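You operate a simulated robot arm through the tools that you are given. There is no shell and no other tool.

You run a simulated robot arm. Do the job below in one go: nothing can be reset, and whatever is moved stays where it is left.

## Task
Brush disc seven bare, then put the brush head on the park stand.
Fine: brush lever on for the work, off at the end; hands off the running head; stop at 0 m, no other disc touched by the brush. Set down upright: brush head.

It is judged by the outcome, as a careful person would: the job done as asked, and still so three seconds after it is handed in. It fails if anything else is knocked over, pushed out of place, dropped, spilled or broken.

## Robot
A 7-joint arm with a fingered hand, fixed in place. Base frame: the origin is at the foot of the arm, x ahead of it, y to its left, z up; the work surface is at about z = 0.85. Readings come in m, rad, newtons and seconds.
With the tool pointing down near the work surface it reaches from about 0.34 to 0.84 m from the base axis. Its first joint turns from -2.496 to 2.496 rad. Payload 3 kg.
The TCP is the grasp point between the finger pads, 0.026 m short of the fingertips. In the tool frame z runs along the fingers and y along their closing line. Largest opening 0.148 m; the body of the gripper starts 0.073 m behind the TCP. The gripper is a hand of 3 fingers: y runs from the thumb to the fingers, the wrist lies at [0, 0, -0.229] in the tool frame, and closing takes about 1.5 s.
Orientation is that of the tool frame in the base frame, as [roll, pitch, yaw] about the fixed x, y, z axes, in that order (R = Rz(yaw) Ry(pitch) Rx(roll)). With the fingers straight down and closing along the base's y, the tool's x points along the base's -x, its y along +y and its z along -z.

## Interface
- The arm moves only by the tool nudge_tool. Its arguments are lists of equal length, an entry for each row: "dr": the turn, a rotation vector about the tool's x, y, z in units of 45 degrees (1.0 is 45 degrees), a list of three; "slide": the shift along the tool's x, y, z in units of 400 mm (1.0 is 400 mm), a list of three. In form: {"dr": [[rx, ry, rz], ...], "slide": [[dx, dy, dz], ...]}. A call has 1 to 20 rows; each row is the pose to reach, as a shift and turn from the pose commanded when the call began, along the tool's axes at that moment. "hand" is the closure in counts, from 0 (fully open) to 255 (shut), set as the call begins (left out, the last holds). A call with a number of a shift or a turn outside -1 to 1 is refused whole. Each row takes 0.2 s and may step no farther than 0.05 m and 0.15 rad from the row before; otherwise, or with a gripper value out of range, the whole call is refused. A pose out of reach is approached as far as the arm can. The call stops where the force on the tool passes 40 N (or 10 N more than at its start, if that is more) or the arm is blocked; 0.2 s more then pass. Each finger travels about 0.153 m/s and halts on what it meets, pressing with about 25 N; the grip force reading is that of the motor and also rises with nothing between the fingers. The clock runs only during rows and for 0.2 s after the last one: add rows that repeat a pose to give the fingers time. The reply holds the time, the measured pose of the TCP, the force on the tool along the base axes, the opening and the grip force, in the units named above and with some noise, with the torque about the TCP (base axes, N m) and any sound that the robot's microphone picked up.
- Cameras (640 x 400 px; columns grow to the right, rows downward): "scene" is fixed at [0.0524, 0.4935, 1.6395]; the picture's right is [-0.05, -1.00, 0.00], its down [-0.69, 0.04, -0.72] and it looks along [0.72, -0.04, -0.69] (base axes); focal length 361 px, centre (320, 200). "wrist" rides on the gripper at [0.068, -0.039, -0.09] in the tool frame; the picture's right is [0.50, 0.87, 0.00], its down [-0.66, 0.38, -0.65] and it looks along [-0.57, 0.33, 0.76] (tool axes); focal length 222 px, centre (320, 200). There is no depth. A picture from a camera that has moved, and an enlarged one, comes with that camera's place and axes in the base frame and with its lens. The place of the scene camera against the robot may be out by one fixed shift of up to 0.012 m in any direction.
- capture(camera): a new picture of that camera. It takes no simulated time.
- raise_lower(by): slides the trunk up (or, below 0, down) by that many m; the arm rides with it, the base frame stays. It gives what a move gives, with no picture.
- move_fingers(finger1, finger2, thumb_bend): sets how far each is bent, from 0 (flat) to 100 (curled in); at 30 the hand is open as for a grip, at 70 the pads meet at the TCP. One left out holds its place. A second passes; each finger stops where it meets its share of the squeeze, and holds until it gets a number again. A gripper value or a shape takes the hand back. It gives what a move gives, with no picture; readings hold the bend of each and the force on the fingers (four entries, about 0 where the hand has none), thumb and palm.
- grasp_type(shape): the hand has 3 fingers and takes this shape, open, in about a second: jaw (thumb against the fingers, like two jaws); tri (thumb and two fingers); tip (a fingertip pinch); poke (one finger out to press); point (the index stretched); flat (the hand flat); cup (the hand cupped); fist (a fist). The gripper value then closes the fingers along that shape, each until it touches; the sizes above hold for jaw. It gives what a move gives, with no picture.
- inspect(camera, box): a new picture of the part [left, top, right, bottom] of that camera's present view, enlarged. It takes no simulated time.
- finish_job(): hands the job in; it is judged then, once.

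Nothing tells you positions but the pictures and the camera data. Unless the task says otherwise, let go and move clear before handing in.

The tools are called after "Call:" by a JSON object that holds its "method" and its "body". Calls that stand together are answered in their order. nudge_tool: Moves the arm, as the interface text tells. Its arguments: {"type":"object","properties":{"dr":{"type":"array"},"slide":{"type":"array"},"hand":{"type":"number"}},"required":["dr","slide"]} The other tools are called the same way: raise_lower (by) slides the trunk up or down; grasp_type (shape) gives the hand a shape; move_fingers (finger1, finger2, thumb_bend) moves the fingers one by one; capture (camera) takes a picture; inspect (camera, box) takes an enlarged picture of a part of a camera's view; finish_job () hands the job in.

At the start:

```text
t: 0.0
tool_pos: [0.6904, 0.303, 1.2951]
tcp_rot: [-3.141, 0.001, -3.141]
ft_force: [0.1, 0.0, 1.2]
ft_torque: [0.02, 0.0, 0.02]
opening: 0.148
gripper_force: 0.0
shape: jaw
bend: [30.0, 30.0, 30.0]
finger forces: [0.0, 0.0, 0.1, 0.1, 0.0, 0.0]
trunk travel left (down, up): [-0.8, 0.09]
```

scene: 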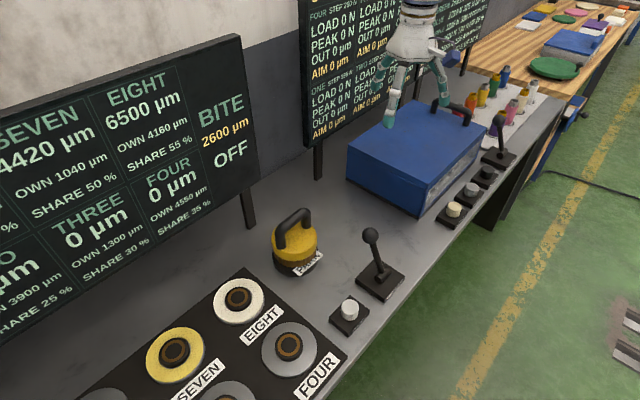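
wrist: 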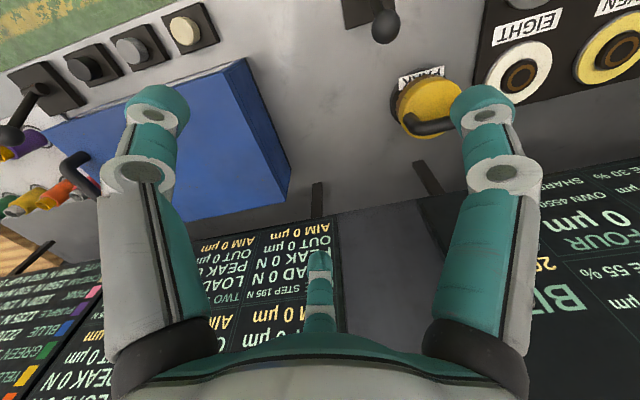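

I see a board reading "SEVEN 4420 µm … BITE 2600 µm OFF", a yellow brush head with a handle on a PARK stand, a lever, and a plate of discs, with the arm over a blue box. I'll look closer before moving.

Call:
{"method": "inspect", "body": {"camera": "scene", "box": [0, 20, 270, 320]}}

Call:
{"method": "inspect", "body": {"camera": "scene", "box": [80, 190, 420, 400]}}

Call:
{"method": "inspect", "body": {"camera": "scene", "box": [290, 0, 520, 150]}}

Call:
{"method": "inspect", "body": {"camera": "wrist", "box": [330, 0, 640, 200]}}

```text
1.33 times, centred on (135, 170) of scene
camera zoom: at [0.0524, 0.4935, 1.6395], right [-0.05, -1.0, 0.0], down [-0.69, 0.04, -0.72], along [0.72, -0.04, -0.69], focal length 482 px, centre (567, 240)
```

zoom: 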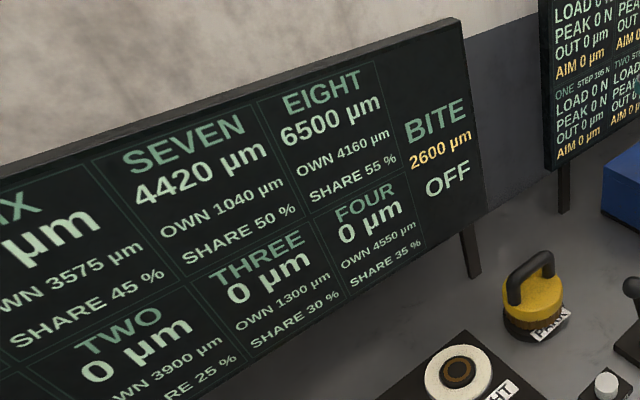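

```text
1.88 times, centred on (250, 295) of scene
camera zoom: at [0.0524, 0.4935, 1.6395], right [-0.05, -1.0, 0.0], down [-0.69, 0.04, -0.72], along [0.72, -0.04, -0.69], focal length 680 px, centre (452, 21)
```

zoom: 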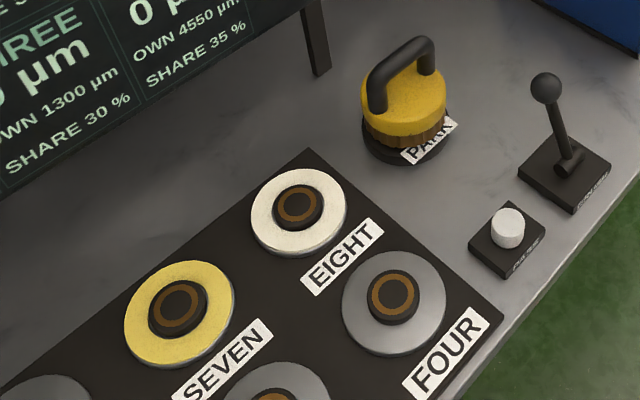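

```text
2.67 times, centred on (405, 75) of scene
camera zoom: at [0.0524, 0.4935, 1.6395], right [-0.05, -1.0, 0.0], down [-0.69, 0.04, -0.72], along [0.72, -0.04, -0.69], focal length 963 px, centre (93, 533)
```

zoom: 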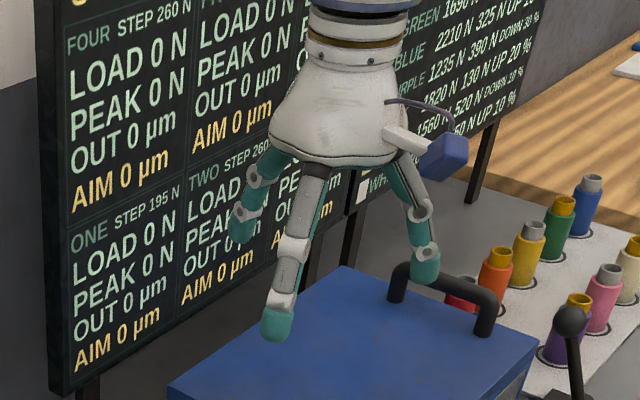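

```text
2.00 times, centred on (485, 100) of wrist
camera zoom: at [0.6237, 0.2638, 1.3871], right [-0.5, 0.87, 0.0], down [0.66, 0.38, 0.65], along [0.57, 0.33, -0.76], focal length 444 px, centre (-10, 400)
```

zoom: 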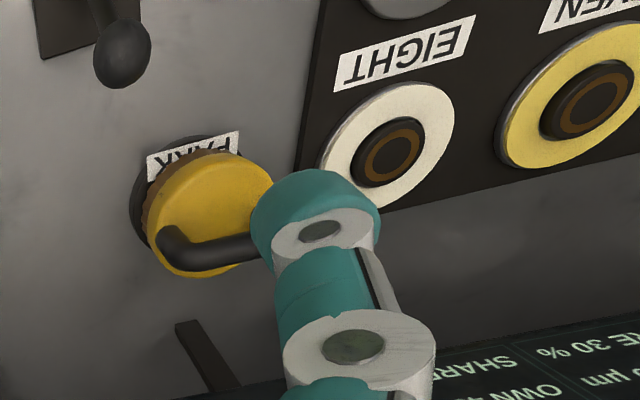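

The brush head sits on its stand at about [0.64, 0.53], and disc SEVEN (yellow) is near [0.40, 0.79]. Next I'll read the lever and button labels and study the handle.

Call:
{"method": "inspect", "body": {"camera": "scene", "box": [320, 220, 420, 340]}}

Call:
{"method": "inspect", "body": {"camera": "scene", "box": [255, 195, 345, 285]}}

Call:
{"method": "inspect", "body": {"camera": "scene", "box": [60, 270, 360, 400]}}

Call:
{"method": "inspect", "body": {"camera": "scene", "box": [420, 110, 540, 230]}}

```text
3.33 times, centred on (370, 280) of scene
camera zoom: at [0.0524, 0.4935, 1.6395], right [-0.05, -1.0, 0.0], down [-0.69, 0.04, -0.72], along [0.72, -0.04, -0.69], focal length 1204 px, centre (153, -67)
```

zoom: 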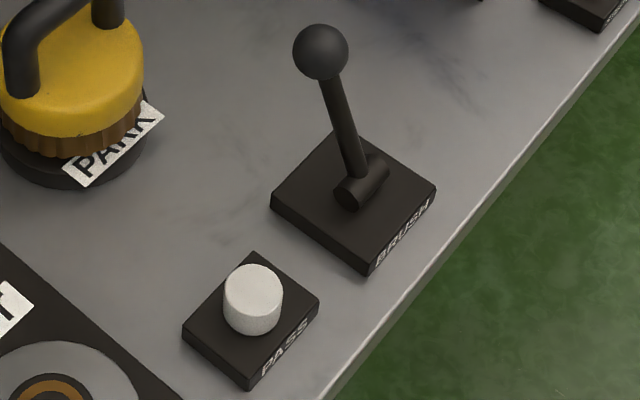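

```text
4.44 times, centred on (300, 240) of scene
camera zoom: at [0.0524, 0.4935, 1.6395], right [-0.05, -1.0, 0.0], down [-0.69, 0.04, -0.72], along [0.72, -0.04, -0.69], focal length 1605 px, centre (409, 22)
```

zoom: 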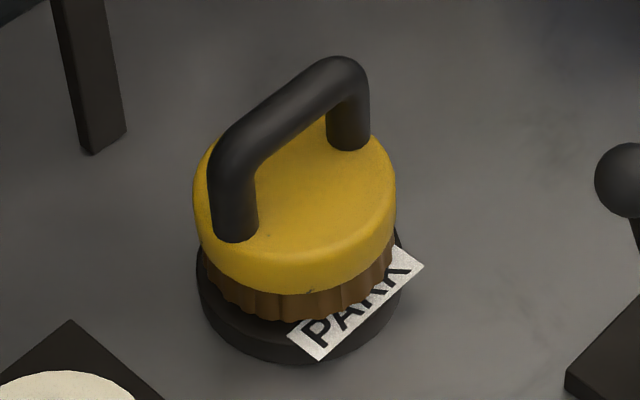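

```text
2.13 times, centred on (210, 335) of scene
camera zoom: at [0.0524, 0.4935, 1.6395], right [-0.05, -1.0, 0.0], down [-0.69, 0.04, -0.72], along [0.72, -0.04, -0.69], focal length 770 px, centre (555, -88)
```

zoom: 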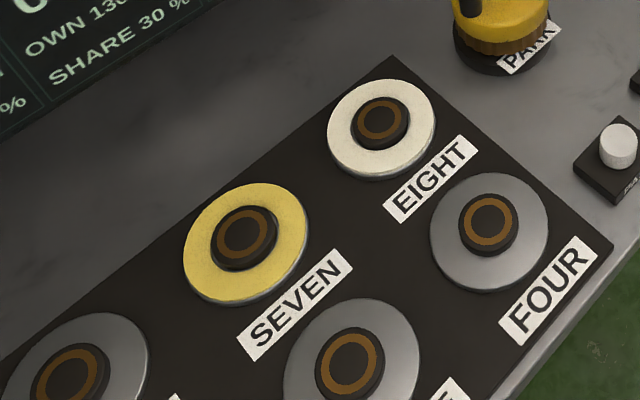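

```text
3.33 times, centred on (480, 170) of scene
camera zoom: at [0.0524, 0.4935, 1.6395], right [-0.05, -1.0, 0.0], down [-0.69, 0.04, -0.72], along [0.72, -0.04, -0.69], focal length 1204 px, centre (-213, 300)
```

zoom: 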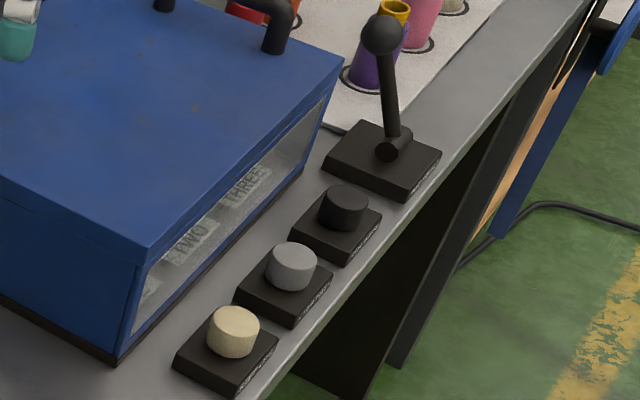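

The lever is labelled BRUSH (currently leaning away, OFF) and the button PASS. So the likely procedure is to seat the head on SEVEN, turn the lever on, press PASS, turn the lever off and park the head. First I'll test how the hand closes in free air here.

Call:
{"method": "nudge_tool", "body": {"dr": [[0, 0, 0], [0, 0, 0], [0, 0, 0], [0, 0, 0], [0, 0, 0], [0, 0, 0], [0, 0, 0], [0, 0, 0]], "slide": [[0, 0, 0], [0, 0, 0], [0, 0, 0], [0, 0, 0], [0, 0, 0], [0, 0, 0], [0, 0, 0], [0, 0, 0]], "hand": 255}}

Call:
{"method": "capture", "body": {"camera": "wrist"}}

Call:
{"method": "inspect", "body": {"camera": "scene", "box": [290, 0, 520, 150]}}

```text
t: 1.8
tool_pos: [0.6912, 0.302, 1.2958]
tcp_rot: [3.141, -0.001, 3.141]
ft_force: [-0.8, -0.1, 0.3]
ft_torque: [-0.01, -0.01, -0.01]
opening: 0.0
gripper_force: 24.7
shape: jaw
bend: [70.0, 70.0, 70.0]
finger forces: [0.1, 0.1, 0.1, 0.1, 0.0, 0.1]
trunk travel left (down, up): [-0.8, 0.09]
```

```text
taken
camera wrist: at [0.6237, 0.2638, 1.3871], right [-0.5, 0.87, 0.0], down [0.66, 0.38, 0.65], along [0.57, 0.33, -0.76], focal length 222 px, centre (320, 200)
```

wrist: 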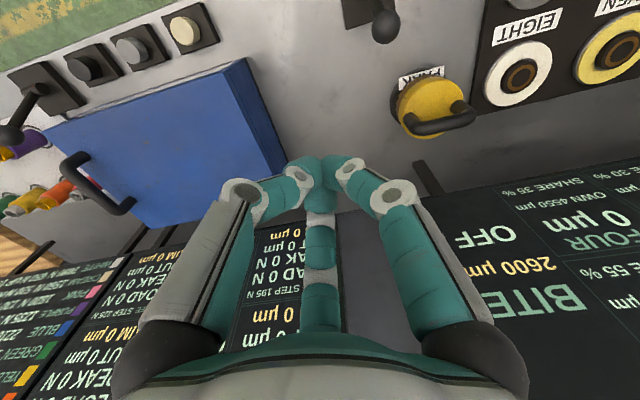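

```text
2.67 times, centred on (405, 75) of scene
camera zoom: at [0.0524, 0.4935, 1.6395], right [-0.05, -1.0, 0.0], down [-0.69, 0.04, -0.72], along [0.72, -0.04, -0.69], focal length 963 px, centre (93, 533)
```

zoom: 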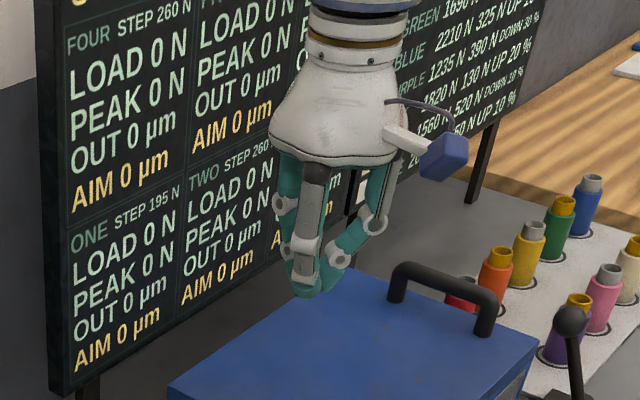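

The three fingers close to a point. I'll look at the other hand shapes to choose one for the handle and one for the button.

Call:
{"method": "grasp_type", "body": {"shape": "jaw"}}

Call:
{"method": "capture", "body": {"camera": "wrist"}}

Call:
{"method": "inspect", "body": {"camera": "scene", "box": [340, 0, 480, 130]}}

Call:
{"method": "grasp_type", "body": {"shape": "tri"}}

Call:
{"method": "capture", "body": {"camera": "wrist"}}

Call:
{"method": "grasp_type", "body": {"shape": "tip"}}

Call:
{"method": "capture", "body": {"camera": "wrist"}}

Call:
{"method": "grasp_type", "body": {"shape": "poke"}}

Call:
{"method": "capture", "body": {"camera": "wrist"}}

Call:
{"method": "inspect", "body": {"camera": "scene", "box": [340, 0, 480, 130]}}

```text
t: 2.7
tool_pos: [0.6888, 0.3022, 1.2964]
tcp_rot: [-3.141, 0.001, 3.141]
ft_force: [-0.8, 0.4, 0.4]
ft_torque: [-0.01, -0.01, -0.02]
opening: 0.1479
gripper_force: 0.2
shape: jaw
bend: [30.0, 30.0, 30.0]
finger forces: [0.1, 0.0, 0.1, 0.0, 0.0, 0.1]
trunk travel left (down, up): [-0.8, 0.09]
```

```text
taken
camera wrist: at [0.6237, 0.2638, 1.3871], right [-0.5, 0.87, 0.0], down [0.66, 0.38, 0.65], along [0.57, 0.33, -0.76], focal length 222 px, centre (320, 200)
```

wrist: 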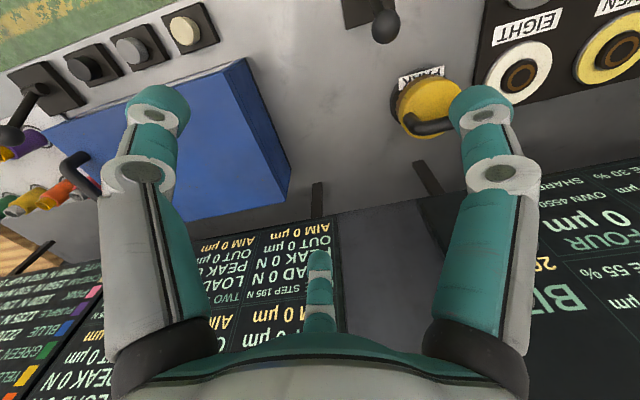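

```text
3.08 times, centred on (410, 65) of scene
camera zoom: at [0.0524, 0.4935, 1.6395], right [-0.05, -1.0, 0.0], down [-0.69, 0.04, -0.72], along [0.72, -0.04, -0.69], focal length 1111 px, centre (43, 615)
```

zoom: 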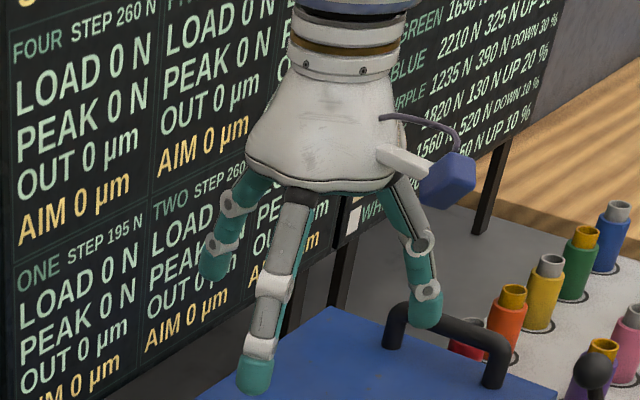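

```text
t: 3.6
tool_pos: [0.6903, 0.3034, 1.2974]
tcp_rot: [3.142, 0.0, -3.141]
ft_force: [0.3, -0.4, -0.8]
ft_torque: [0.0, 0.01, 0.02]
opening: 0.148
gripper_force: 0.0
shape: tri
bend: [30.0, 30.0, 30.0]
finger forces: [0.0, 0.0, 0.0, 0.0, 0.0, 0.1]
trunk travel left (down, up): [-0.8, 0.09]
```

```text
taken
camera wrist: at [0.6237, 0.2638, 1.3871], right [-0.5, 0.87, 0.0], down [0.66, 0.38, 0.65], along [0.57, 0.33, -0.76], focal length 222 px, centre (320, 200)
```

wrist: 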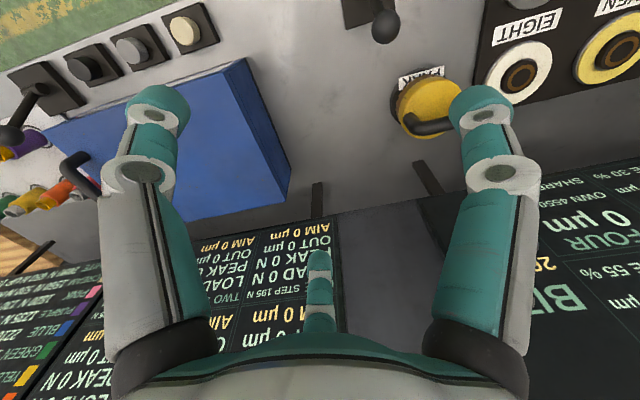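

```text
t: 4.5
tool_pos: [0.6911, 0.3027, 1.295]
tcp_rot: [-3.141, 0.0, 3.142]
ft_force: [0.0, -0.1, -0.8]
ft_torque: [-0.03, 0.01, 0.02]
opening: 0.1479
gripper_force: 0.0
shape: tip
bend: [30.0, 30.0, 30.0]
finger forces: [0.0, 0.0, 0.0, 0.0, 0.1, 0.0]
trunk travel left (down, up): [-0.8, 0.09]
```

```text
taken
camera wrist: at [0.6237, 0.2638, 1.3871], right [-0.5, 0.87, 0.0], down [0.66, 0.38, 0.65], along [0.57, 0.33, -0.76], focal length 222 px, centre (320, 200)
```

wrist: 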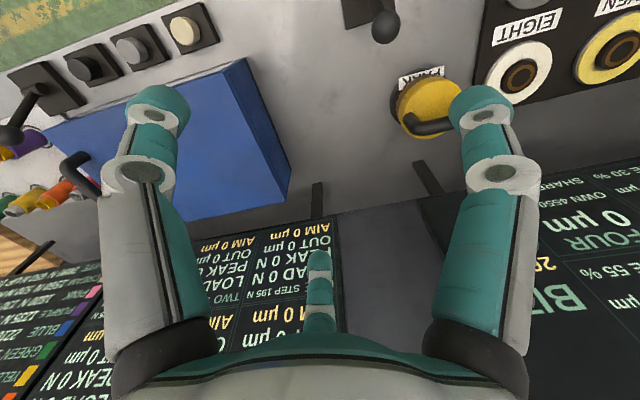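

```text
t: 5.4
tool_pos: [0.6894, 0.3036, 1.296]
tcp_rot: [-3.14, -0.001, 3.141]
ft_force: [0.4, 0.9, 0.0]
ft_torque: [0.02, 0.01, 0.03]
opening: 0.0
gripper_force: 0.1
shape: poke
bend: [100.0, 100.0, 40.0]
finger forces: [0.0, 0.0, 0.0, 0.0, 0.0, 0.0]
trunk travel left (down, up): [-0.8, 0.09]
```

```text
taken
camera wrist: at [0.6237, 0.2638, 1.3871], right [-0.5, 0.87, 0.0], down [0.66, 0.38, 0.65], along [0.57, 0.33, -0.76], focal length 222 px, centre (320, 200)
```

wrist: 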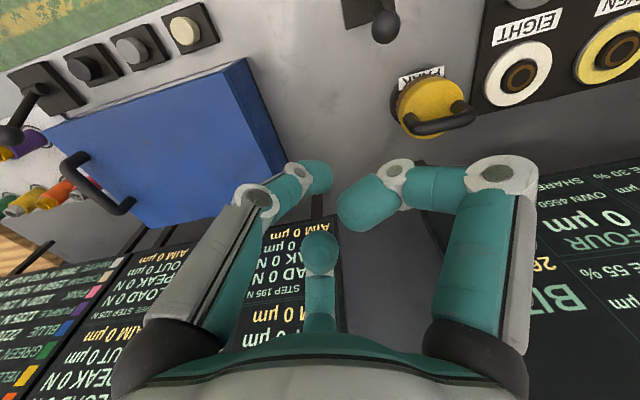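

```text
3.08 times, centred on (410, 65) of scene
camera zoom: at [0.0524, 0.4935, 1.6395], right [-0.05, -1.0, 0.0], down [-0.69, 0.04, -0.72], along [0.72, -0.04, -0.69], focal length 1111 px, centre (43, 615)
```

zoom: 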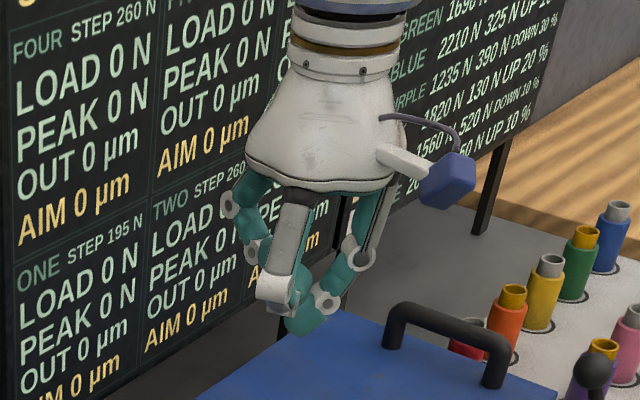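

All three fingers close radially to the TCP, so the bar should lie along the tool x axis. I'll open to jaw, then move above the brush head (about [0.65, 0.53]) with a 45° yaw, so the closing line crosses the handle bar.

Call:
{"method": "grasp_type", "body": {"shape": "jaw"}}

Call:
{"method": "nudge_tool", "body": {"dr": [[0, 0, 0.125], [0, 0, 0.25], [0, 0, 0.375], [0, 0, 0.5], [0, 0, 0.625], [0, 0, 0.75], [0, 0, 0.875], [0, 0, 1.0]], "slide": [[0.0116, 0.0703, 0.03], [0.0231, 0.1406, 0.06], [0.0347, 0.2109, 0.09], [0.0463, 0.2813, 0.12], [0.0578, 0.3516, 0.15], [0.0694, 0.4219, 0.18], [0.0809, 0.4922, 0.21], [0.0925, 0.5625, 0.24]]}}

Call:
{"method": "capture", "body": {"camera": "wrist"}}

Call:
{"method": "capture", "body": {"camera": "scene"}}

```text
t: 6.3
tool_pos: [0.6892, 0.3023, 1.2967]
tcp_rot: [3.142, 0.0, 3.141]
ft_force: [0.4, 0.2, 0.8]
ft_torque: [0.01, 0.0, 0.01]
opening: 0.1479
gripper_force: 0.0
shape: jaw
bend: [30.0, 30.0, 30.0]
finger forces: [0.1, 0.1, 0.0, 0.0, 0.0, 0.0]
trunk travel left (down, up): [-0.8, 0.09]
```

```text
t: 8.3
tool_pos: [0.6976, 0.4218, 1.2139]
tcp_rot: [3.131, 0.031, 2.433]
ft_force: [0.0, 0.2, -0.6]
ft_torque: [0.02, -0.01, 0.02]
opening: 0.1479
gripper_force: 0.1
shape: jaw
bend: [30.0, 30.0, 30.0]
finger forces: [0.0, 0.1, 0.0, 0.0, 0.0, 0.0]
out of reach, approached as far as the arm can: row 6, 7, 8
trunk travel left (down, up): [-0.8, 0.09]
stopped in row 8: the arm was blocked; the commanded pose is now the measured one
```

```text
taken
camera wrist: at [0.6184, 0.4374, 1.3025], right [0.18, 0.98, -0.01], down [0.72, -0.13, 0.68], along [0.67, -0.13, -0.73], focal length 222 px, centre (320, 200)
```

wrist: 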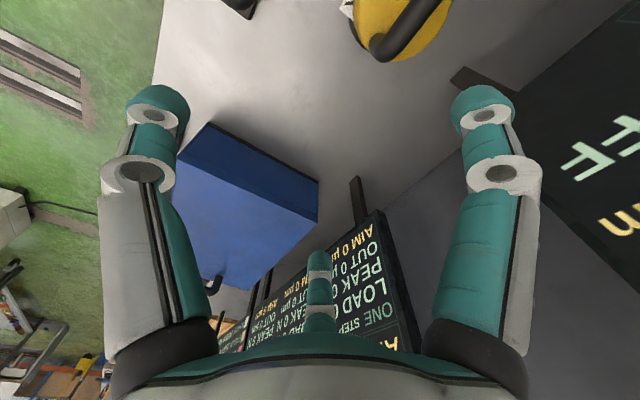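

```text
taken
```

scene: 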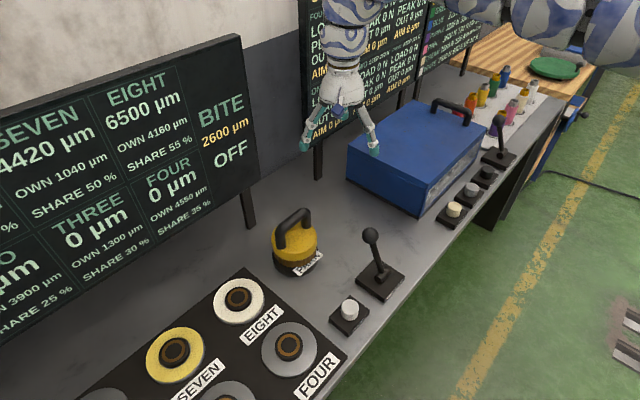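

Vertical reach stops at about 0.81–0.84 m here, and disc SEVEN lies at about 0.88 m, so I'll use a 25° outward lean about the handle-bar axis. Next I move to a leaning pose above the brush head and check it with the wrist camera.

Call:
{"method": "nudge_tool", "body": {"dr": [[-0.0675, 0.0021, 0.0131], [-0.135, 0.0042, 0.0263], [-0.2025, 0.0063, 0.0394], [-0.27, 0.0085, 0.0526], [-0.3376, 0.0106, 0.0657], [-0.4051, 0.0127, 0.0788], [-0.4726, 0.0148, 0.092], [-0.5401, 0.0169, 0.1051]], "slide": [[0.0352, 0.0025, 0.0283], [0.0705, 0.005, 0.0565], [0.1057, 0.0074, 0.0848], [0.1409, 0.0099, 0.113], [0.1761, 0.0124, 0.1413], [0.2114, 0.0149, 0.1695], [0.2466, 0.0173, 0.1978], [0.2818, 0.0198, 0.226]]}}

Call:
{"method": "capture", "body": {"camera": "wrist"}}

Call:
{"method": "capture", "body": {"camera": "scene"}}

```text
t: 10.1
tool_pos: [0.6203, 0.5003, 1.1206]
tcp_rot: [2.704, 0.001, 2.357]
ft_force: [-0.9, 0.1, -0.5]
ft_torque: [0.03, -0.02, 0.02]
opening: 0.148
gripper_force: 0.0
shape: jaw
bend: [30.0, 30.0, 30.0]
finger forces: [0.0, 0.1, 0.0, 0.0, 0.1, 0.1]
trunk travel left (down, up): [-0.8, 0.09]
```

```text
taken
camera wrist: at [0.5211, 0.497, 1.1864], right [0.2, 0.91, 0.37], down [0.51, -0.42, 0.75], along [0.84, 0.04, -0.55], focal length 222 px, centre (320, 200)
```

wrist: 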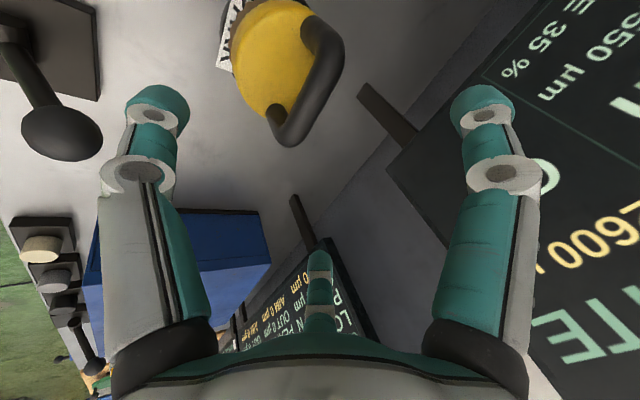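

```text
taken
```

scene: 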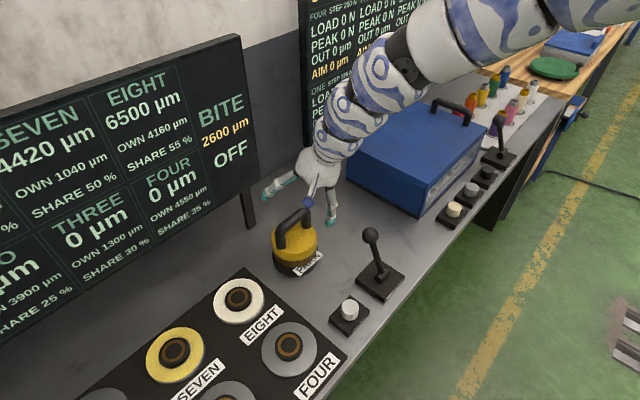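

The lean works and the head is in the wrist view. I'll enlarge it to fix the bar's position.

Call:
{"method": "inspect", "body": {"camera": "wrist", "box": [200, 0, 400, 150]}}

Call:
{"method": "inspect", "body": {"camera": "scene", "box": [250, 140, 370, 290]}}

```text
2.67 times, centred on (300, 75) of wrist
camera zoom: at [0.5211, 0.497, 1.1864], right [0.2, 0.91, 0.37], down [0.51, -0.42, 0.75], along [0.84, 0.04, -0.55], focal length 592 px, centre (373, 533)
```

zoom: 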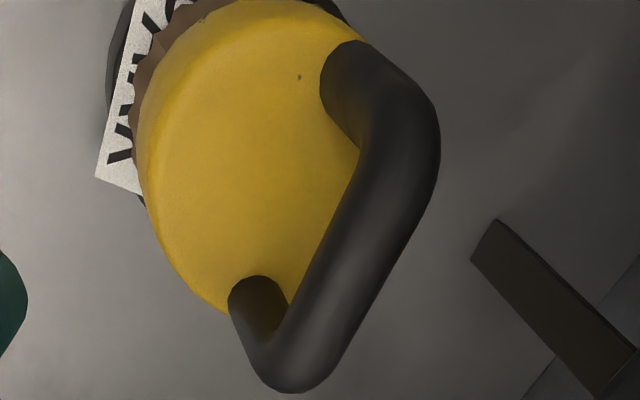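

```text
2.67 times, centred on (310, 215) of scene
camera zoom: at [0.0524, 0.4935, 1.6395], right [-0.05, -1.0, 0.0], down [-0.69, 0.04, -0.72], along [0.72, -0.04, -0.69], focal length 963 px, centre (347, 160)
```

zoom: 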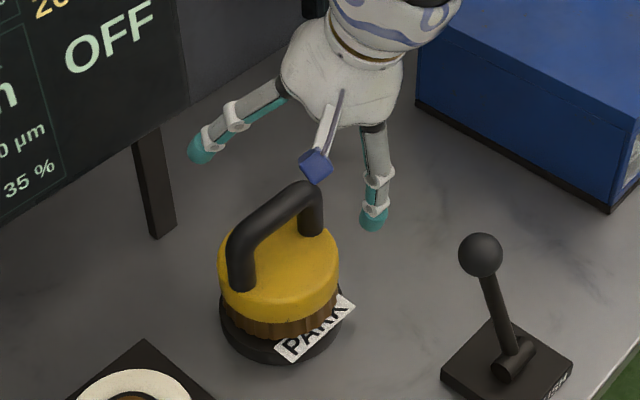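

Bar midpoint is near [0.64, 0.54, ~1.0]; I'll move closer and take a second view to triangulate its height before closing in.

Call:
{"method": "nudge_tool", "body": {"dr": [[0, 0, 0], [0, 0, 0], [0, 0, 0], [0, 0, 0]], "slide": [[0.0066, 0.0062, 0.0443], [0.0132, 0.0123, 0.0885], [0.0199, 0.0185, 0.1328], [0.0265, 0.0247, 0.177]]}}

Call:
{"method": "capture", "body": {"camera": "wrist"}}

Call:
{"method": "inspect", "body": {"camera": "wrist", "box": [200, 0, 440, 200]}}

Call:
{"method": "inspect", "body": {"camera": "scene", "box": [250, 140, 370, 290]}}

```text
t: 11.1
tool_pos: [0.6381, 0.5362, 1.0595]
tcp_rot: [2.706, -0.002, 2.358]
ft_force: [0.7, 0.6, 0.2]
ft_torque: [0.0, 0.02, 0.03]
opening: 0.1482
gripper_force: 0.0
shape: jaw
bend: [30.0, 30.0, 30.0]
finger forces: [0.1, 0.0, 0.0, 0.0, 0.0, 0.1]
trunk travel left (down, up): [-0.8, 0.09]
```

```text
taken
camera wrist: at [0.5404, 0.5325, 1.1264], right [0.2, 0.91, 0.37], down [0.51, -0.42, 0.75], along [0.84, 0.04, -0.55], focal length 222 px, centre (320, 200)
```

wrist: 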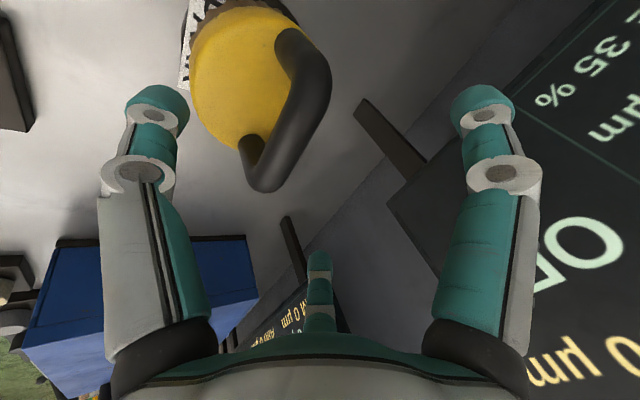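

```text
2.00 times, centred on (320, 100) of wrist
camera zoom: at [0.5404, 0.5325, 1.1264], right [0.2, 0.91, 0.37], down [0.51, -0.42, 0.75], along [0.84, 0.04, -0.55], focal length 444 px, centre (320, 400)
```

zoom: 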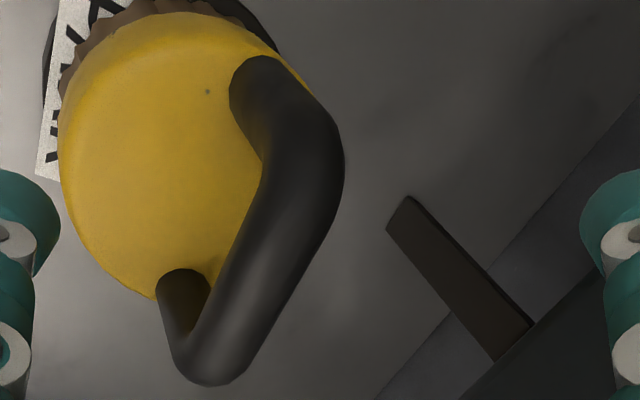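

```text
2.67 times, centred on (310, 215) of scene
camera zoom: at [0.0524, 0.4935, 1.6395], right [-0.05, -1.0, 0.0], down [-0.69, 0.04, -0.72], along [0.72, -0.04, -0.69], focal length 963 px, centre (347, 160)
```

zoom: 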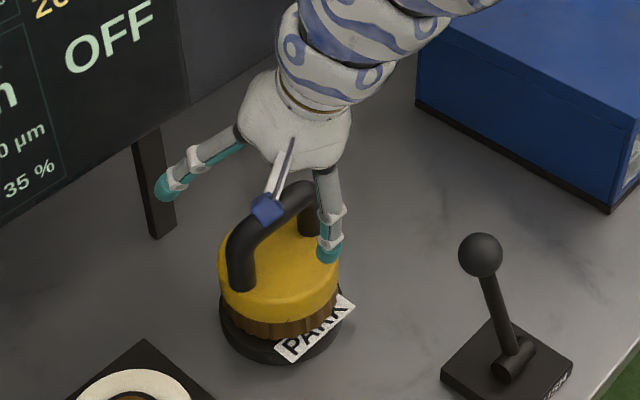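

Two views agree: bar centre is about [0.650, 0.532, 1.00], with the bar about 25 mm thick. I'll bend the thumb slightly so it clears the yellow body, then descend straddling the bar.

Call:
{"method": "move_fingers", "body": {"finger1": 30, "finger2": 30, "thumb_bend": 44}}

Call:
{"method": "nudge_tool", "body": {"dr": [[0, 0, 0], [0, 0, 0], [0, 0, 0], [0, 0, 0], [0, 0, 0]], "slide": [[-0.0046, -0.01, 0.0273], [-0.0092, -0.02, 0.0547], [-0.0138, -0.03, 0.082], [-0.0184, -0.04, 0.1094], [-0.023, -0.05, 0.1367]]}}

Call:
{"method": "capture", "body": {"camera": "wrist"}}

Call:
{"method": "inspect", "body": {"camera": "scene", "box": [250, 140, 370, 290]}}

```text
t: 12.1
tool_pos: [0.639, 0.5358, 1.0598]
tcp_rot: [2.705, 0.001, 2.359]
ft_force: [-0.2, -0.4, 0.3]
ft_torque: [-0.02, -0.02, 0.0]
opening: 0.1055
gripper_force: 0.1
shape: fingers
bend: [30.0, 30.0, 44.0]
finger forces: [0.1, 0.1, 0.0, 0.0, 0.0, 0.1]
trunk travel left (down, up): [-0.8, 0.09]
```

```text
t: 13.3
tool_pos: [0.649, 0.5339, 1.0021]
tcp_rot: [2.706, 0.0, 2.357]
ft_force: [-0.3, 0.2, 0.3]
ft_torque: [0.01, -0.01, 0.0]
opening: 0.1055
gripper_force: 0.1
shape: fingers
bend: [30.0, 30.0, 44.0]
finger forces: [0.0, 0.0, 0.0, 0.1, 0.0, 0.0]
trunk travel left (down, up): [-0.8, 0.09]
```

```text
taken
camera wrist: at [0.5503, 0.5289, 1.0675], right [0.2, 0.91, 0.36], down [0.51, -0.41, 0.75], along [0.84, 0.04, -0.55], focal length 222 px, centre (320, 200)
```

wrist: 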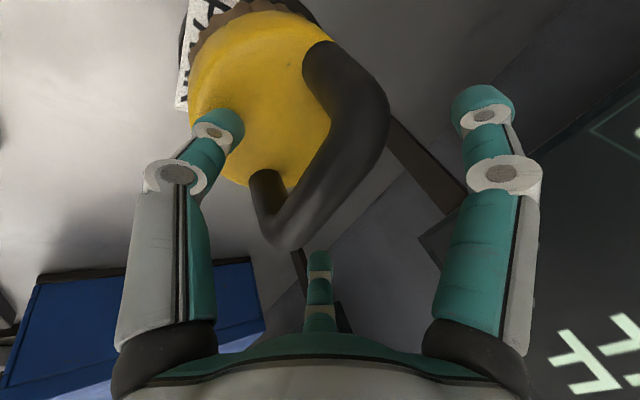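

```text
2.67 times, centred on (310, 215) of scene
camera zoom: at [0.0524, 0.4935, 1.6395], right [-0.05, -1.0, 0.0], down [-0.69, 0.04, -0.72], along [0.72, -0.04, -0.69], focal length 963 px, centre (347, 160)
```

zoom: 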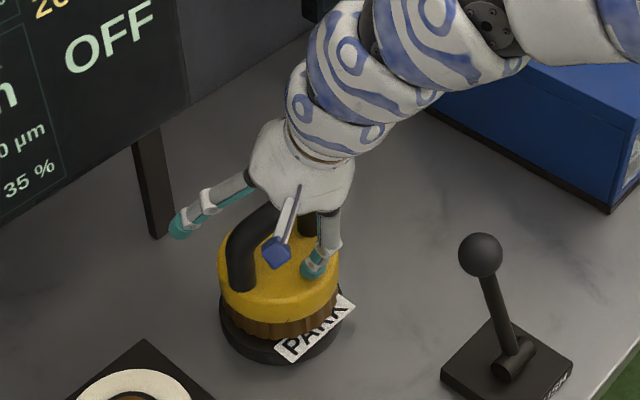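

TCP now straddles the bar without contact. I'll enlarge the wrist view to check how well the bar is centred.

Call:
{"method": "inspect", "body": {"camera": "wrist", "box": [180, 0, 460, 270]}}

Call:
{"method": "inspect", "body": {"camera": "scene", "box": [260, 180, 340, 280]}}

```text
1.48 times, centred on (320, 135) of wrist
camera zoom: at [0.5503, 0.5289, 1.0675], right [0.2, 0.91, 0.36], down [0.51, -0.41, 0.75], along [0.84, 0.04, -0.55], focal length 329 px, centre (320, 296)
```

zoom: 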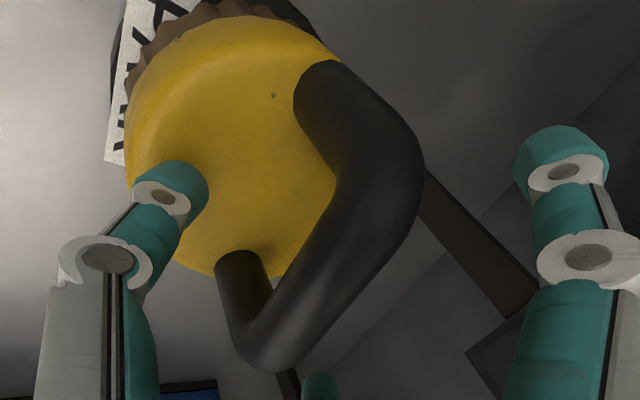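

```text
4.00 times, centred on (300, 230) of scene
camera zoom: at [0.0524, 0.4935, 1.6395], right [-0.05, -1.0, 0.0], down [-0.69, 0.04, -0.72], along [0.72, -0.04, -0.69], focal length 1444 px, centre (400, 80)
```

zoom: 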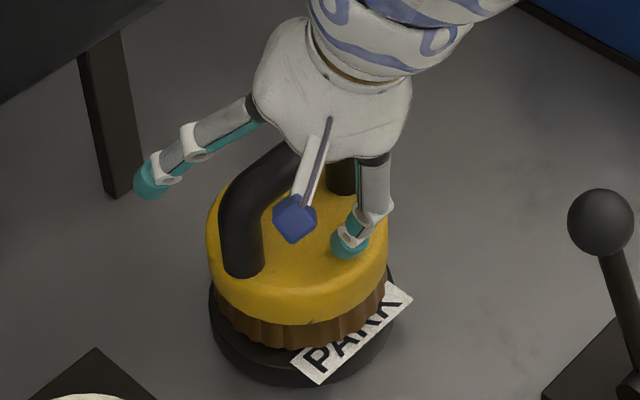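

The bar runs through the TCP to within a few millimetres. Closing the hand on the bar now.

Call:
{"method": "nudge_tool", "body": {"dr": [[0, 0, 0], [0, 0, 0], [0, 0, 0], [0, 0, 0], [0, 0, 0], [0, 0, 0], [0, 0, 0], [0, 0, 0]], "slide": [[0, 0, 0], [0, 0, 0], [0, 0, 0], [0, 0, 0], [0, 0, 0], [0, 0, 0], [0, 0, 0], [0, 0, 0]], "hand": 255}}

Call:
{"method": "capture", "body": {"camera": "wrist"}}

Call:
{"method": "inspect", "body": {"camera": "scene", "box": [260, 180, 340, 280]}}

```text
t: 15.1
tool_pos: [0.6496, 0.5329, 1.001]
tcp_rot: [2.708, 0.001, 2.358]
ft_force: [0.4, -0.2, -9.7]
ft_torque: [0.01, -0.03, 0.0]
opening: 0.0136
gripper_force: 25.4
shape: jaw
bend: [76.0, 75.0, 73.0]
finger forces: [17.4, 17.9, 0.0, 0.0, 24.1, 0.0]
trunk travel left (down, up): [-0.8, 0.09]
```

```text
taken
camera wrist: at [0.5508, 0.5294, 1.0675], right [0.2, 0.91, 0.36], down [0.51, -0.41, 0.75], along [0.84, 0.04, -0.55], focal length 222 px, centre (320, 200)
```

wrist: 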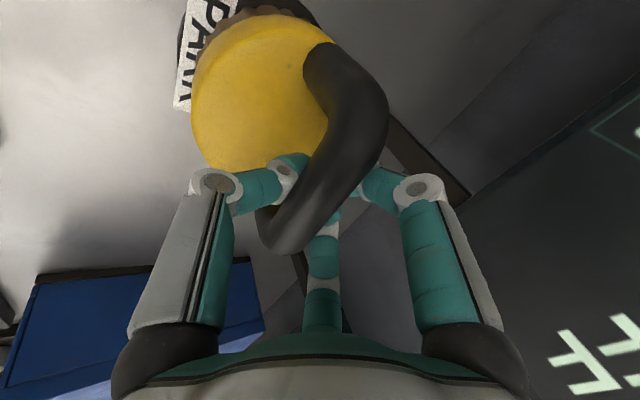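

```text
4.00 times, centred on (300, 230) of scene
camera zoom: at [0.0524, 0.4935, 1.6395], right [-0.05, -1.0, 0.0], down [-0.69, 0.04, -0.72], along [0.72, -0.04, -0.69], focal length 1444 px, centre (400, 80)
```

zoom: 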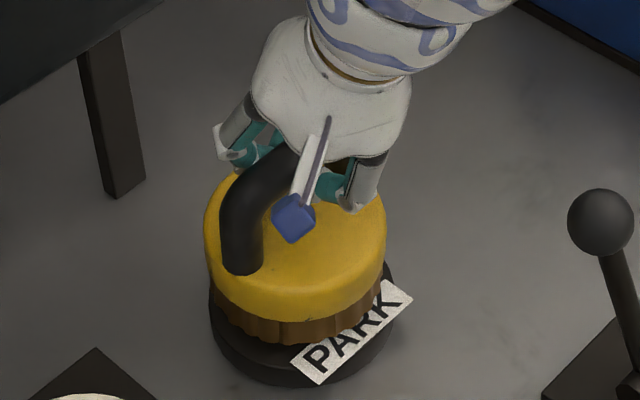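

The fingers have wrapped around the bar and all three are loaded (17/18/24 N). I'll lift it slowly by 6 cm and check.

Call:
{"method": "nudge_tool", "body": {"dr": [[0, 0, 0], [0, 0, 0], [0, 0, 0], [0, 0, 0], [0, 0, 0], [0, 0, 0]], "slide": [[0, 0.0106, -0.0227], [0, 0.0211, -0.0453], [0, 0.0317, -0.068], [0, 0.0423, -0.0907], [0, 0.0528, -0.1133], [0, 0.0634, -0.136]]}}

Call:
{"method": "capture", "body": {"camera": "wrist"}}

Call:
{"method": "inspect", "body": {"camera": "scene", "box": [240, 150, 360, 290]}}

```text
t: 16.5
tool_pos: [0.6493, 0.5332, 1.0623]
tcp_rot: [2.705, 0.001, 2.359]
ft_force: [-0.5, 0.4, -9.8]
ft_torque: [-0.02, -0.02, -0.02]
opening: 0.0132
gripper_force: 24.6
shape: jaw
bend: [76.0, 75.0, 74.0]
finger forces: [19.2, 19.4, 0.0, 0.1, 23.9, 0.0]
trunk travel left (down, up): [-0.8, 0.09]
```

```text
taken
camera wrist: at [0.5505, 0.5292, 1.1284], right [0.2, 0.91, 0.37], down [0.51, -0.41, 0.75], along [0.84, 0.04, -0.55], focal length 222 px, centre (320, 200)
```

wrist: 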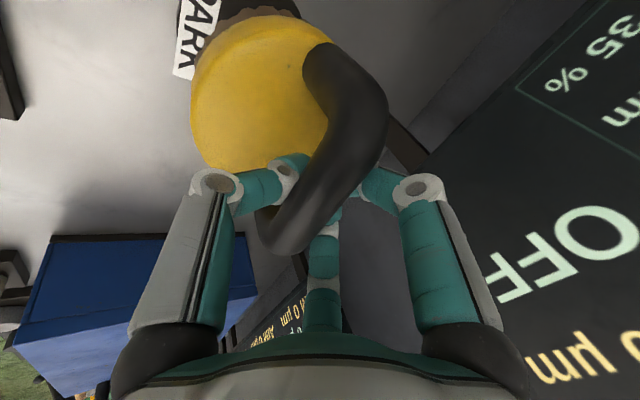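

```text
2.86 times, centred on (300, 220) of scene
camera zoom: at [0.0524, 0.4935, 1.6395], right [-0.05, -1.0, 0.0], down [-0.69, 0.04, -0.72], along [0.72, -0.04, -0.69], focal length 1032 px, centre (377, 143)
```

zoom: 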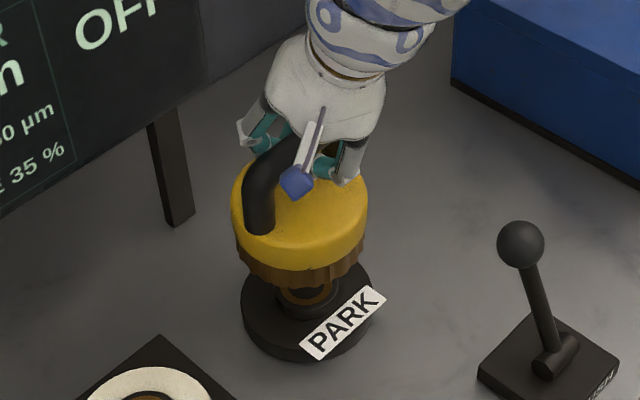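

The head lifts cleanly and hangs upright (about 1 kg). The stand has a centring hub like the discs. I'll raise it further so the stand is fully visible, and measure the stand-to-SEVEN offset.

Call:
{"method": "nudge_tool", "body": {"dr": [[0, 0, 0], [0, 0, 0], [0, 0, 0], [0, 0, 0], [0, 0, 0]], "slide": [[0, 0.0211, -0.0453], [0, 0.0423, -0.0906], [0, 0.0634, -0.136], [0, 0.0845, -0.1813], [0, 0.1057, -0.2266]]}}

Call:
{"method": "inspect", "body": {"camera": "scene", "box": [240, 210, 360, 290]}}

Call:
{"method": "inspect", "body": {"camera": "scene", "box": [120, 300, 240, 400]}}

Call:
{"method": "inspect", "body": {"camera": "scene", "box": [190, 260, 310, 340]}}

Call:
{"method": "capture", "body": {"camera": "scene"}}

```text
t: 17.7
tool_pos: [0.6489, 0.5345, 1.163]
tcp_rot: [2.707, 0.002, 2.358]
ft_force: [-0.2, 1.5, -9.1]
ft_torque: [0.0, 0.04, 0.01]
opening: 0.013
gripper_force: 24.9
shape: jaw
bend: [76.0, 76.0, 74.0]
finger forces: [0.6, 1.0, 0.0, 0.0, 23.7, 0.0]
trunk travel left (down, up): [-0.8, 0.09]
```

```text
5.00 times, centred on (300, 250) of scene
camera zoom: at [0.0524, 0.4935, 1.6395], right [-0.05, -1.0, 0.0], down [-0.69, 0.04, -0.72], along [0.72, -0.04, -0.69], focal length 1806 px, centre (420, -50)
```

zoom: 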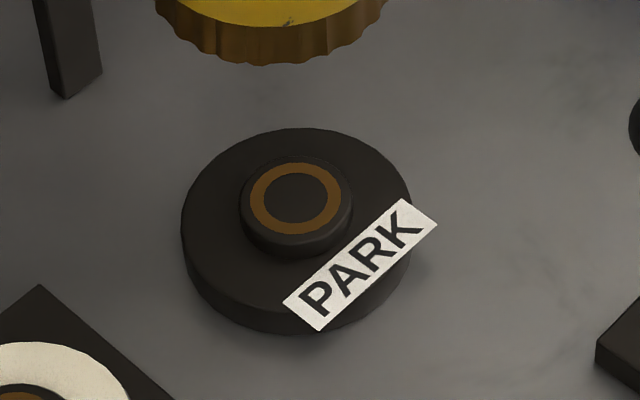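

```text
4.00 times, centred on (180, 350) of scene
camera zoom: at [0.0524, 0.4935, 1.6395], right [-0.05, -1.0, 0.0], down [-0.69, 0.04, -0.72], along [0.72, -0.04, -0.69], focal length 1444 px, centre (880, -400)
```

zoom: 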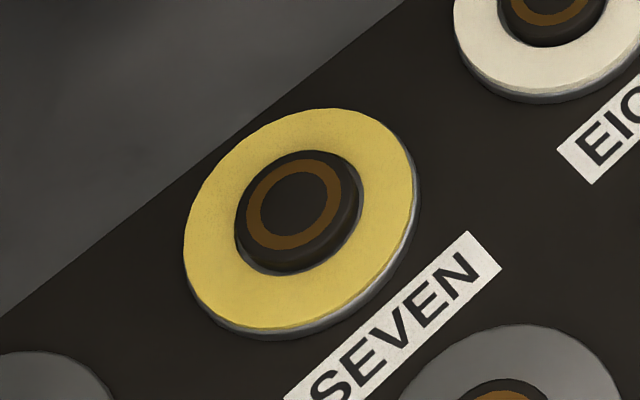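

```text
5.00 times, centred on (250, 300) of scene
camera zoom: at [0.0524, 0.4935, 1.6395], right [-0.05, -1.0, 0.0], down [-0.69, 0.04, -0.72], along [0.72, -0.04, -0.69], focal length 1806 px, centre (670, -300)
```

zoom: 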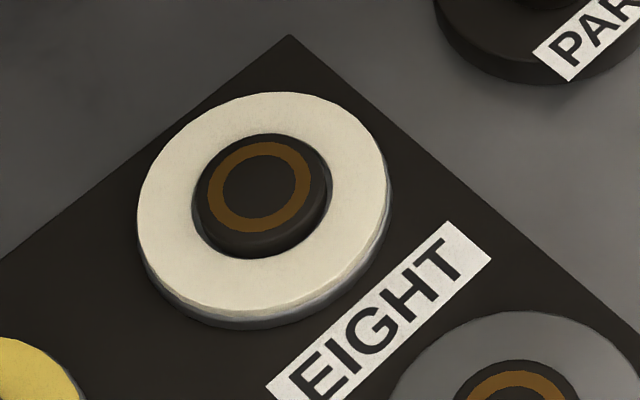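

```text
taken
```

scene: 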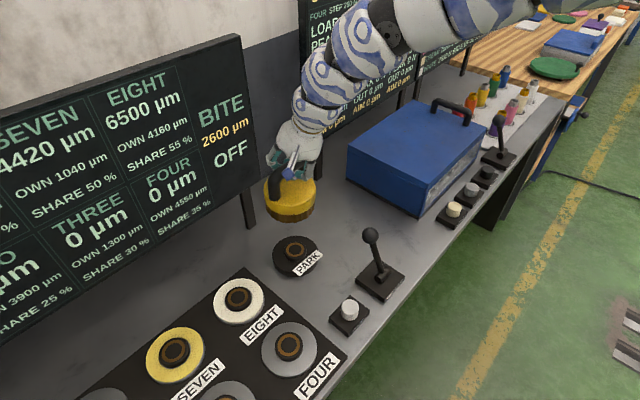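

The stand hub is at about [0.649, 0.527] and the SEVEN hub at about [0.395, 0.782], which is 0.360 m straight along the bench. I'll check how the head hangs in the grip before the transfer.

Call:
{"method": "inspect", "body": {"camera": "scene", "box": [240, 130, 340, 230]}}

Call:
{"method": "inspect", "body": {"camera": "wrist", "box": [180, 0, 460, 270]}}

```text
4.00 times, centred on (290, 180) of scene
camera zoom: at [0.0524, 0.4935, 1.6395], right [-0.05, -1.0, 0.0], down [-0.69, 0.04, -0.72], along [0.72, -0.04, -0.69], focal length 1444 px, centre (440, 280)
```

zoom: 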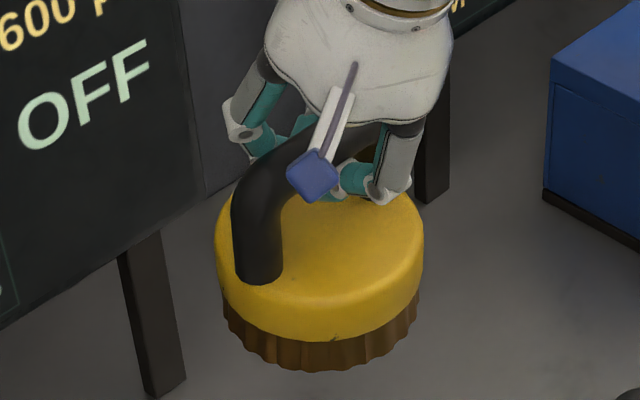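

```text
1.48 times, centred on (320, 135) of wrist
camera zoom: at [0.5501, 0.5301, 1.228], right [0.2, 0.91, 0.36], down [0.51, -0.41, 0.75], along [0.84, 0.04, -0.55], focal length 329 px, centre (320, 296)
```

zoom: 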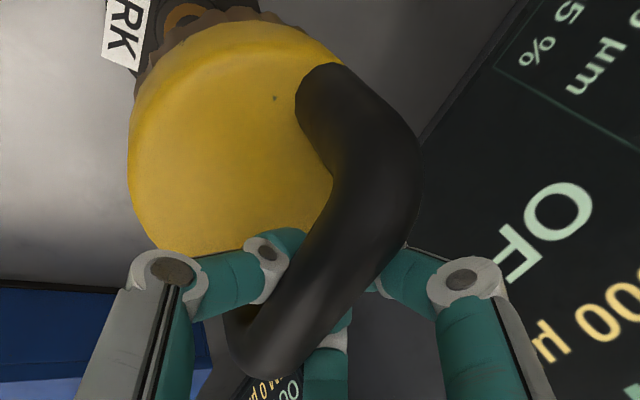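

The head sits in the grip exactly as it did on the stand, and hangs upright. I'll transfer it along the bench direction (pure tool-x slide of 0.360 m), gently, at a safe height above SEVEN.

Call:
{"method": "nudge_tool", "body": {"dr": [[0, 0, 0], [0, 0, 0], [0, 0, 0], [0, 0, 0], [0, 0, 0], [0, 0, 0], [0, 0, 0], [0, 0, 0], [0, 0, 0], [0, 0, 0], [0, 0, 0], [0, 0, 0], [0, 0, 0], [0, 0, 0], [0, 0, 0], [0, 0, 0], [0, 0, 0], [0, 0, 0]], "slide": [[0.02, 0, 0], [0.07, 0, 0], [0.13, 0, 0], [0.19, 0, 0], [0.25, 0, 0], [0.31, 0, 0], [0.37, 0, 0], [0.43, 0, 0], [0.49, 0, 0], [0.55, 0, 0], [0.61, 0, 0], [0.67, 0, 0], [0.73, 0, 0], [0.79, 0, 0], [0.84, 0, 0], [0.88, 0, 0], [0.9005, 0, 0], [0.9005, 0, 0]]}}

Call:
{"method": "capture", "body": {"camera": "wrist"}}

Call:
{"method": "capture", "body": {"camera": "scene"}}

```text
t: 21.5
tool_pos: [0.3443, 0.7179, 1.1721]
tcp_rot: [2.704, 0.004, 2.359]
ft_force: [-5.7, 0.8, -11.4]
ft_torque: [0.14, 0.2, -0.03]
opening: 0.011
gripper_force: 25.2
shape: jaw
bend: [76.0, 76.0, 73.0]
finger forces: [5.0, 7.6, 0.0, 0.1, 12.1, 0.0]
out of reach, approached as far as the arm can: row 9, 10, 11, 12, 13, 14, 15, 16, 17, 18
trunk travel left (down, up): [-0.8, 0.09]
```

```text
taken
camera wrist: at [0.2461, 0.7132, 1.2383], right [0.2, 0.91, 0.36], down [0.51, -0.41, 0.76], along [0.84, 0.04, -0.54], focal length 222 px, centre (320, 200)
```

wrist: 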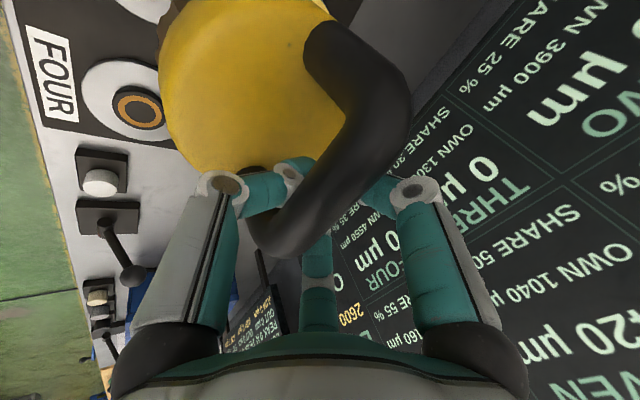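

```text
taken
```

scene: 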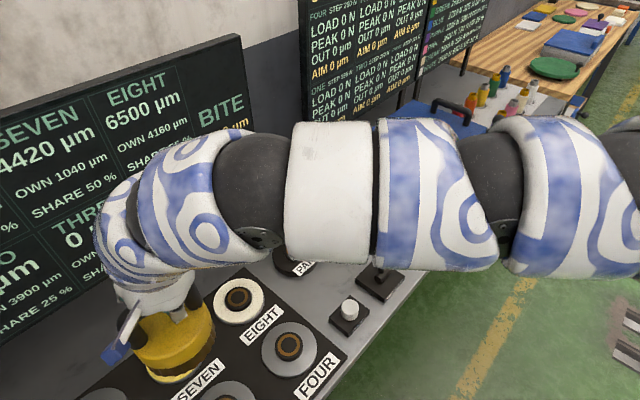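

The arm stopped short of SEVEN ([0.344, 0.718] against a target of [0.395, 0.787]), with the head still high and clear. I suspect a wrist-turn limit from keeping the heading fixed, so I'll turn the tool about the vertical toward the arm's azimuth, keeping the lean, and see if reach recovers.

Call:
{"method": "nudge_tool", "body": {"dr": [[0, 0.0282, -0.0604], [0, 0.0563, -0.1208], [0, 0.0845, -0.1813], [0, 0.1127, -0.2417], [0, 0.1409, -0.3021], [0, 0.169, -0.3625], [0, 0.1972, -0.4229], [0, 0.2254, -0.4834], [0, 0.2535, -0.5438], [0, 0.2817, -0.6042], [0, 0.2817, -0.6042], [0, 0.2817, -0.6042]], "slide": [[0, 0, 0], [0, 0, 0], [0, 0, 0], [0, 0, 0], [0, 0, 0], [0, 0, 0], [0, 0, 0], [0, 0, 0], [0, 0, 0], [0, 0, 0], [0, 0, 0], [0, 0, 0]]}}

Call:
{"method": "capture", "body": {"camera": "scene"}}

Call:
{"method": "capture", "body": {"camera": "wrist"}}

```text
t: 24.1
tool_pos: [0.3499, 0.7163, 1.1714]
tcp_rot: [2.707, 0.001, 2.882]
ft_force: [-0.1, -0.5, -10.1]
ft_torque: [0.09, -0.01, 0.0]
opening: 0.0109
gripper_force: 25.2
shape: jaw
bend: [76.0, 76.0, 73.0]
finger forces: [3.0, 3.5, 0.0, 0.0, 10.9, 0.0]
trunk travel left (down, up): [-0.8, 0.09]
```

```text
taken
```

scene: 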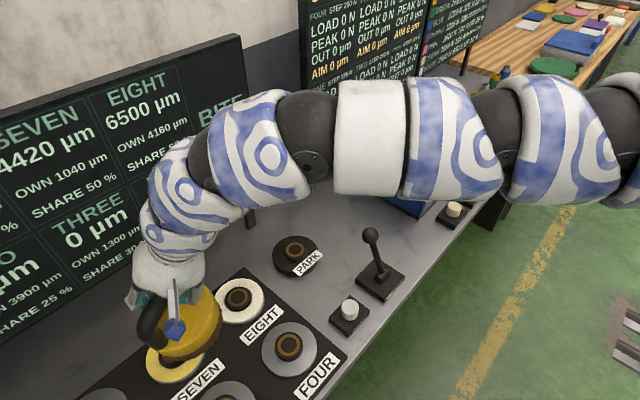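

```text
taken
camera wrist: at [0.2669, 0.6626, 1.2369], right [-0.28, 0.89, 0.36], down [0.65, -0.1, 0.75], along [0.71, 0.45, -0.55], focal length 222 px, centre (320, 200)
```

wrist: 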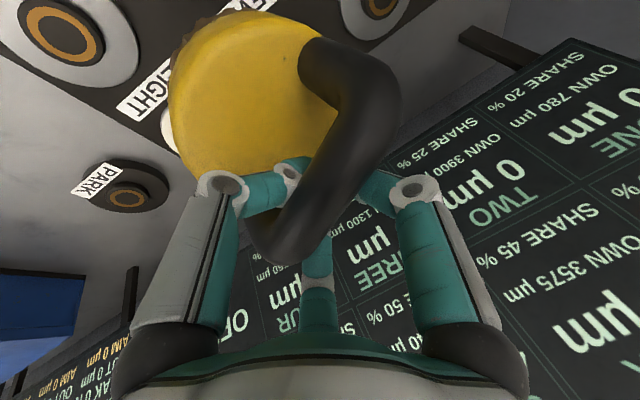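

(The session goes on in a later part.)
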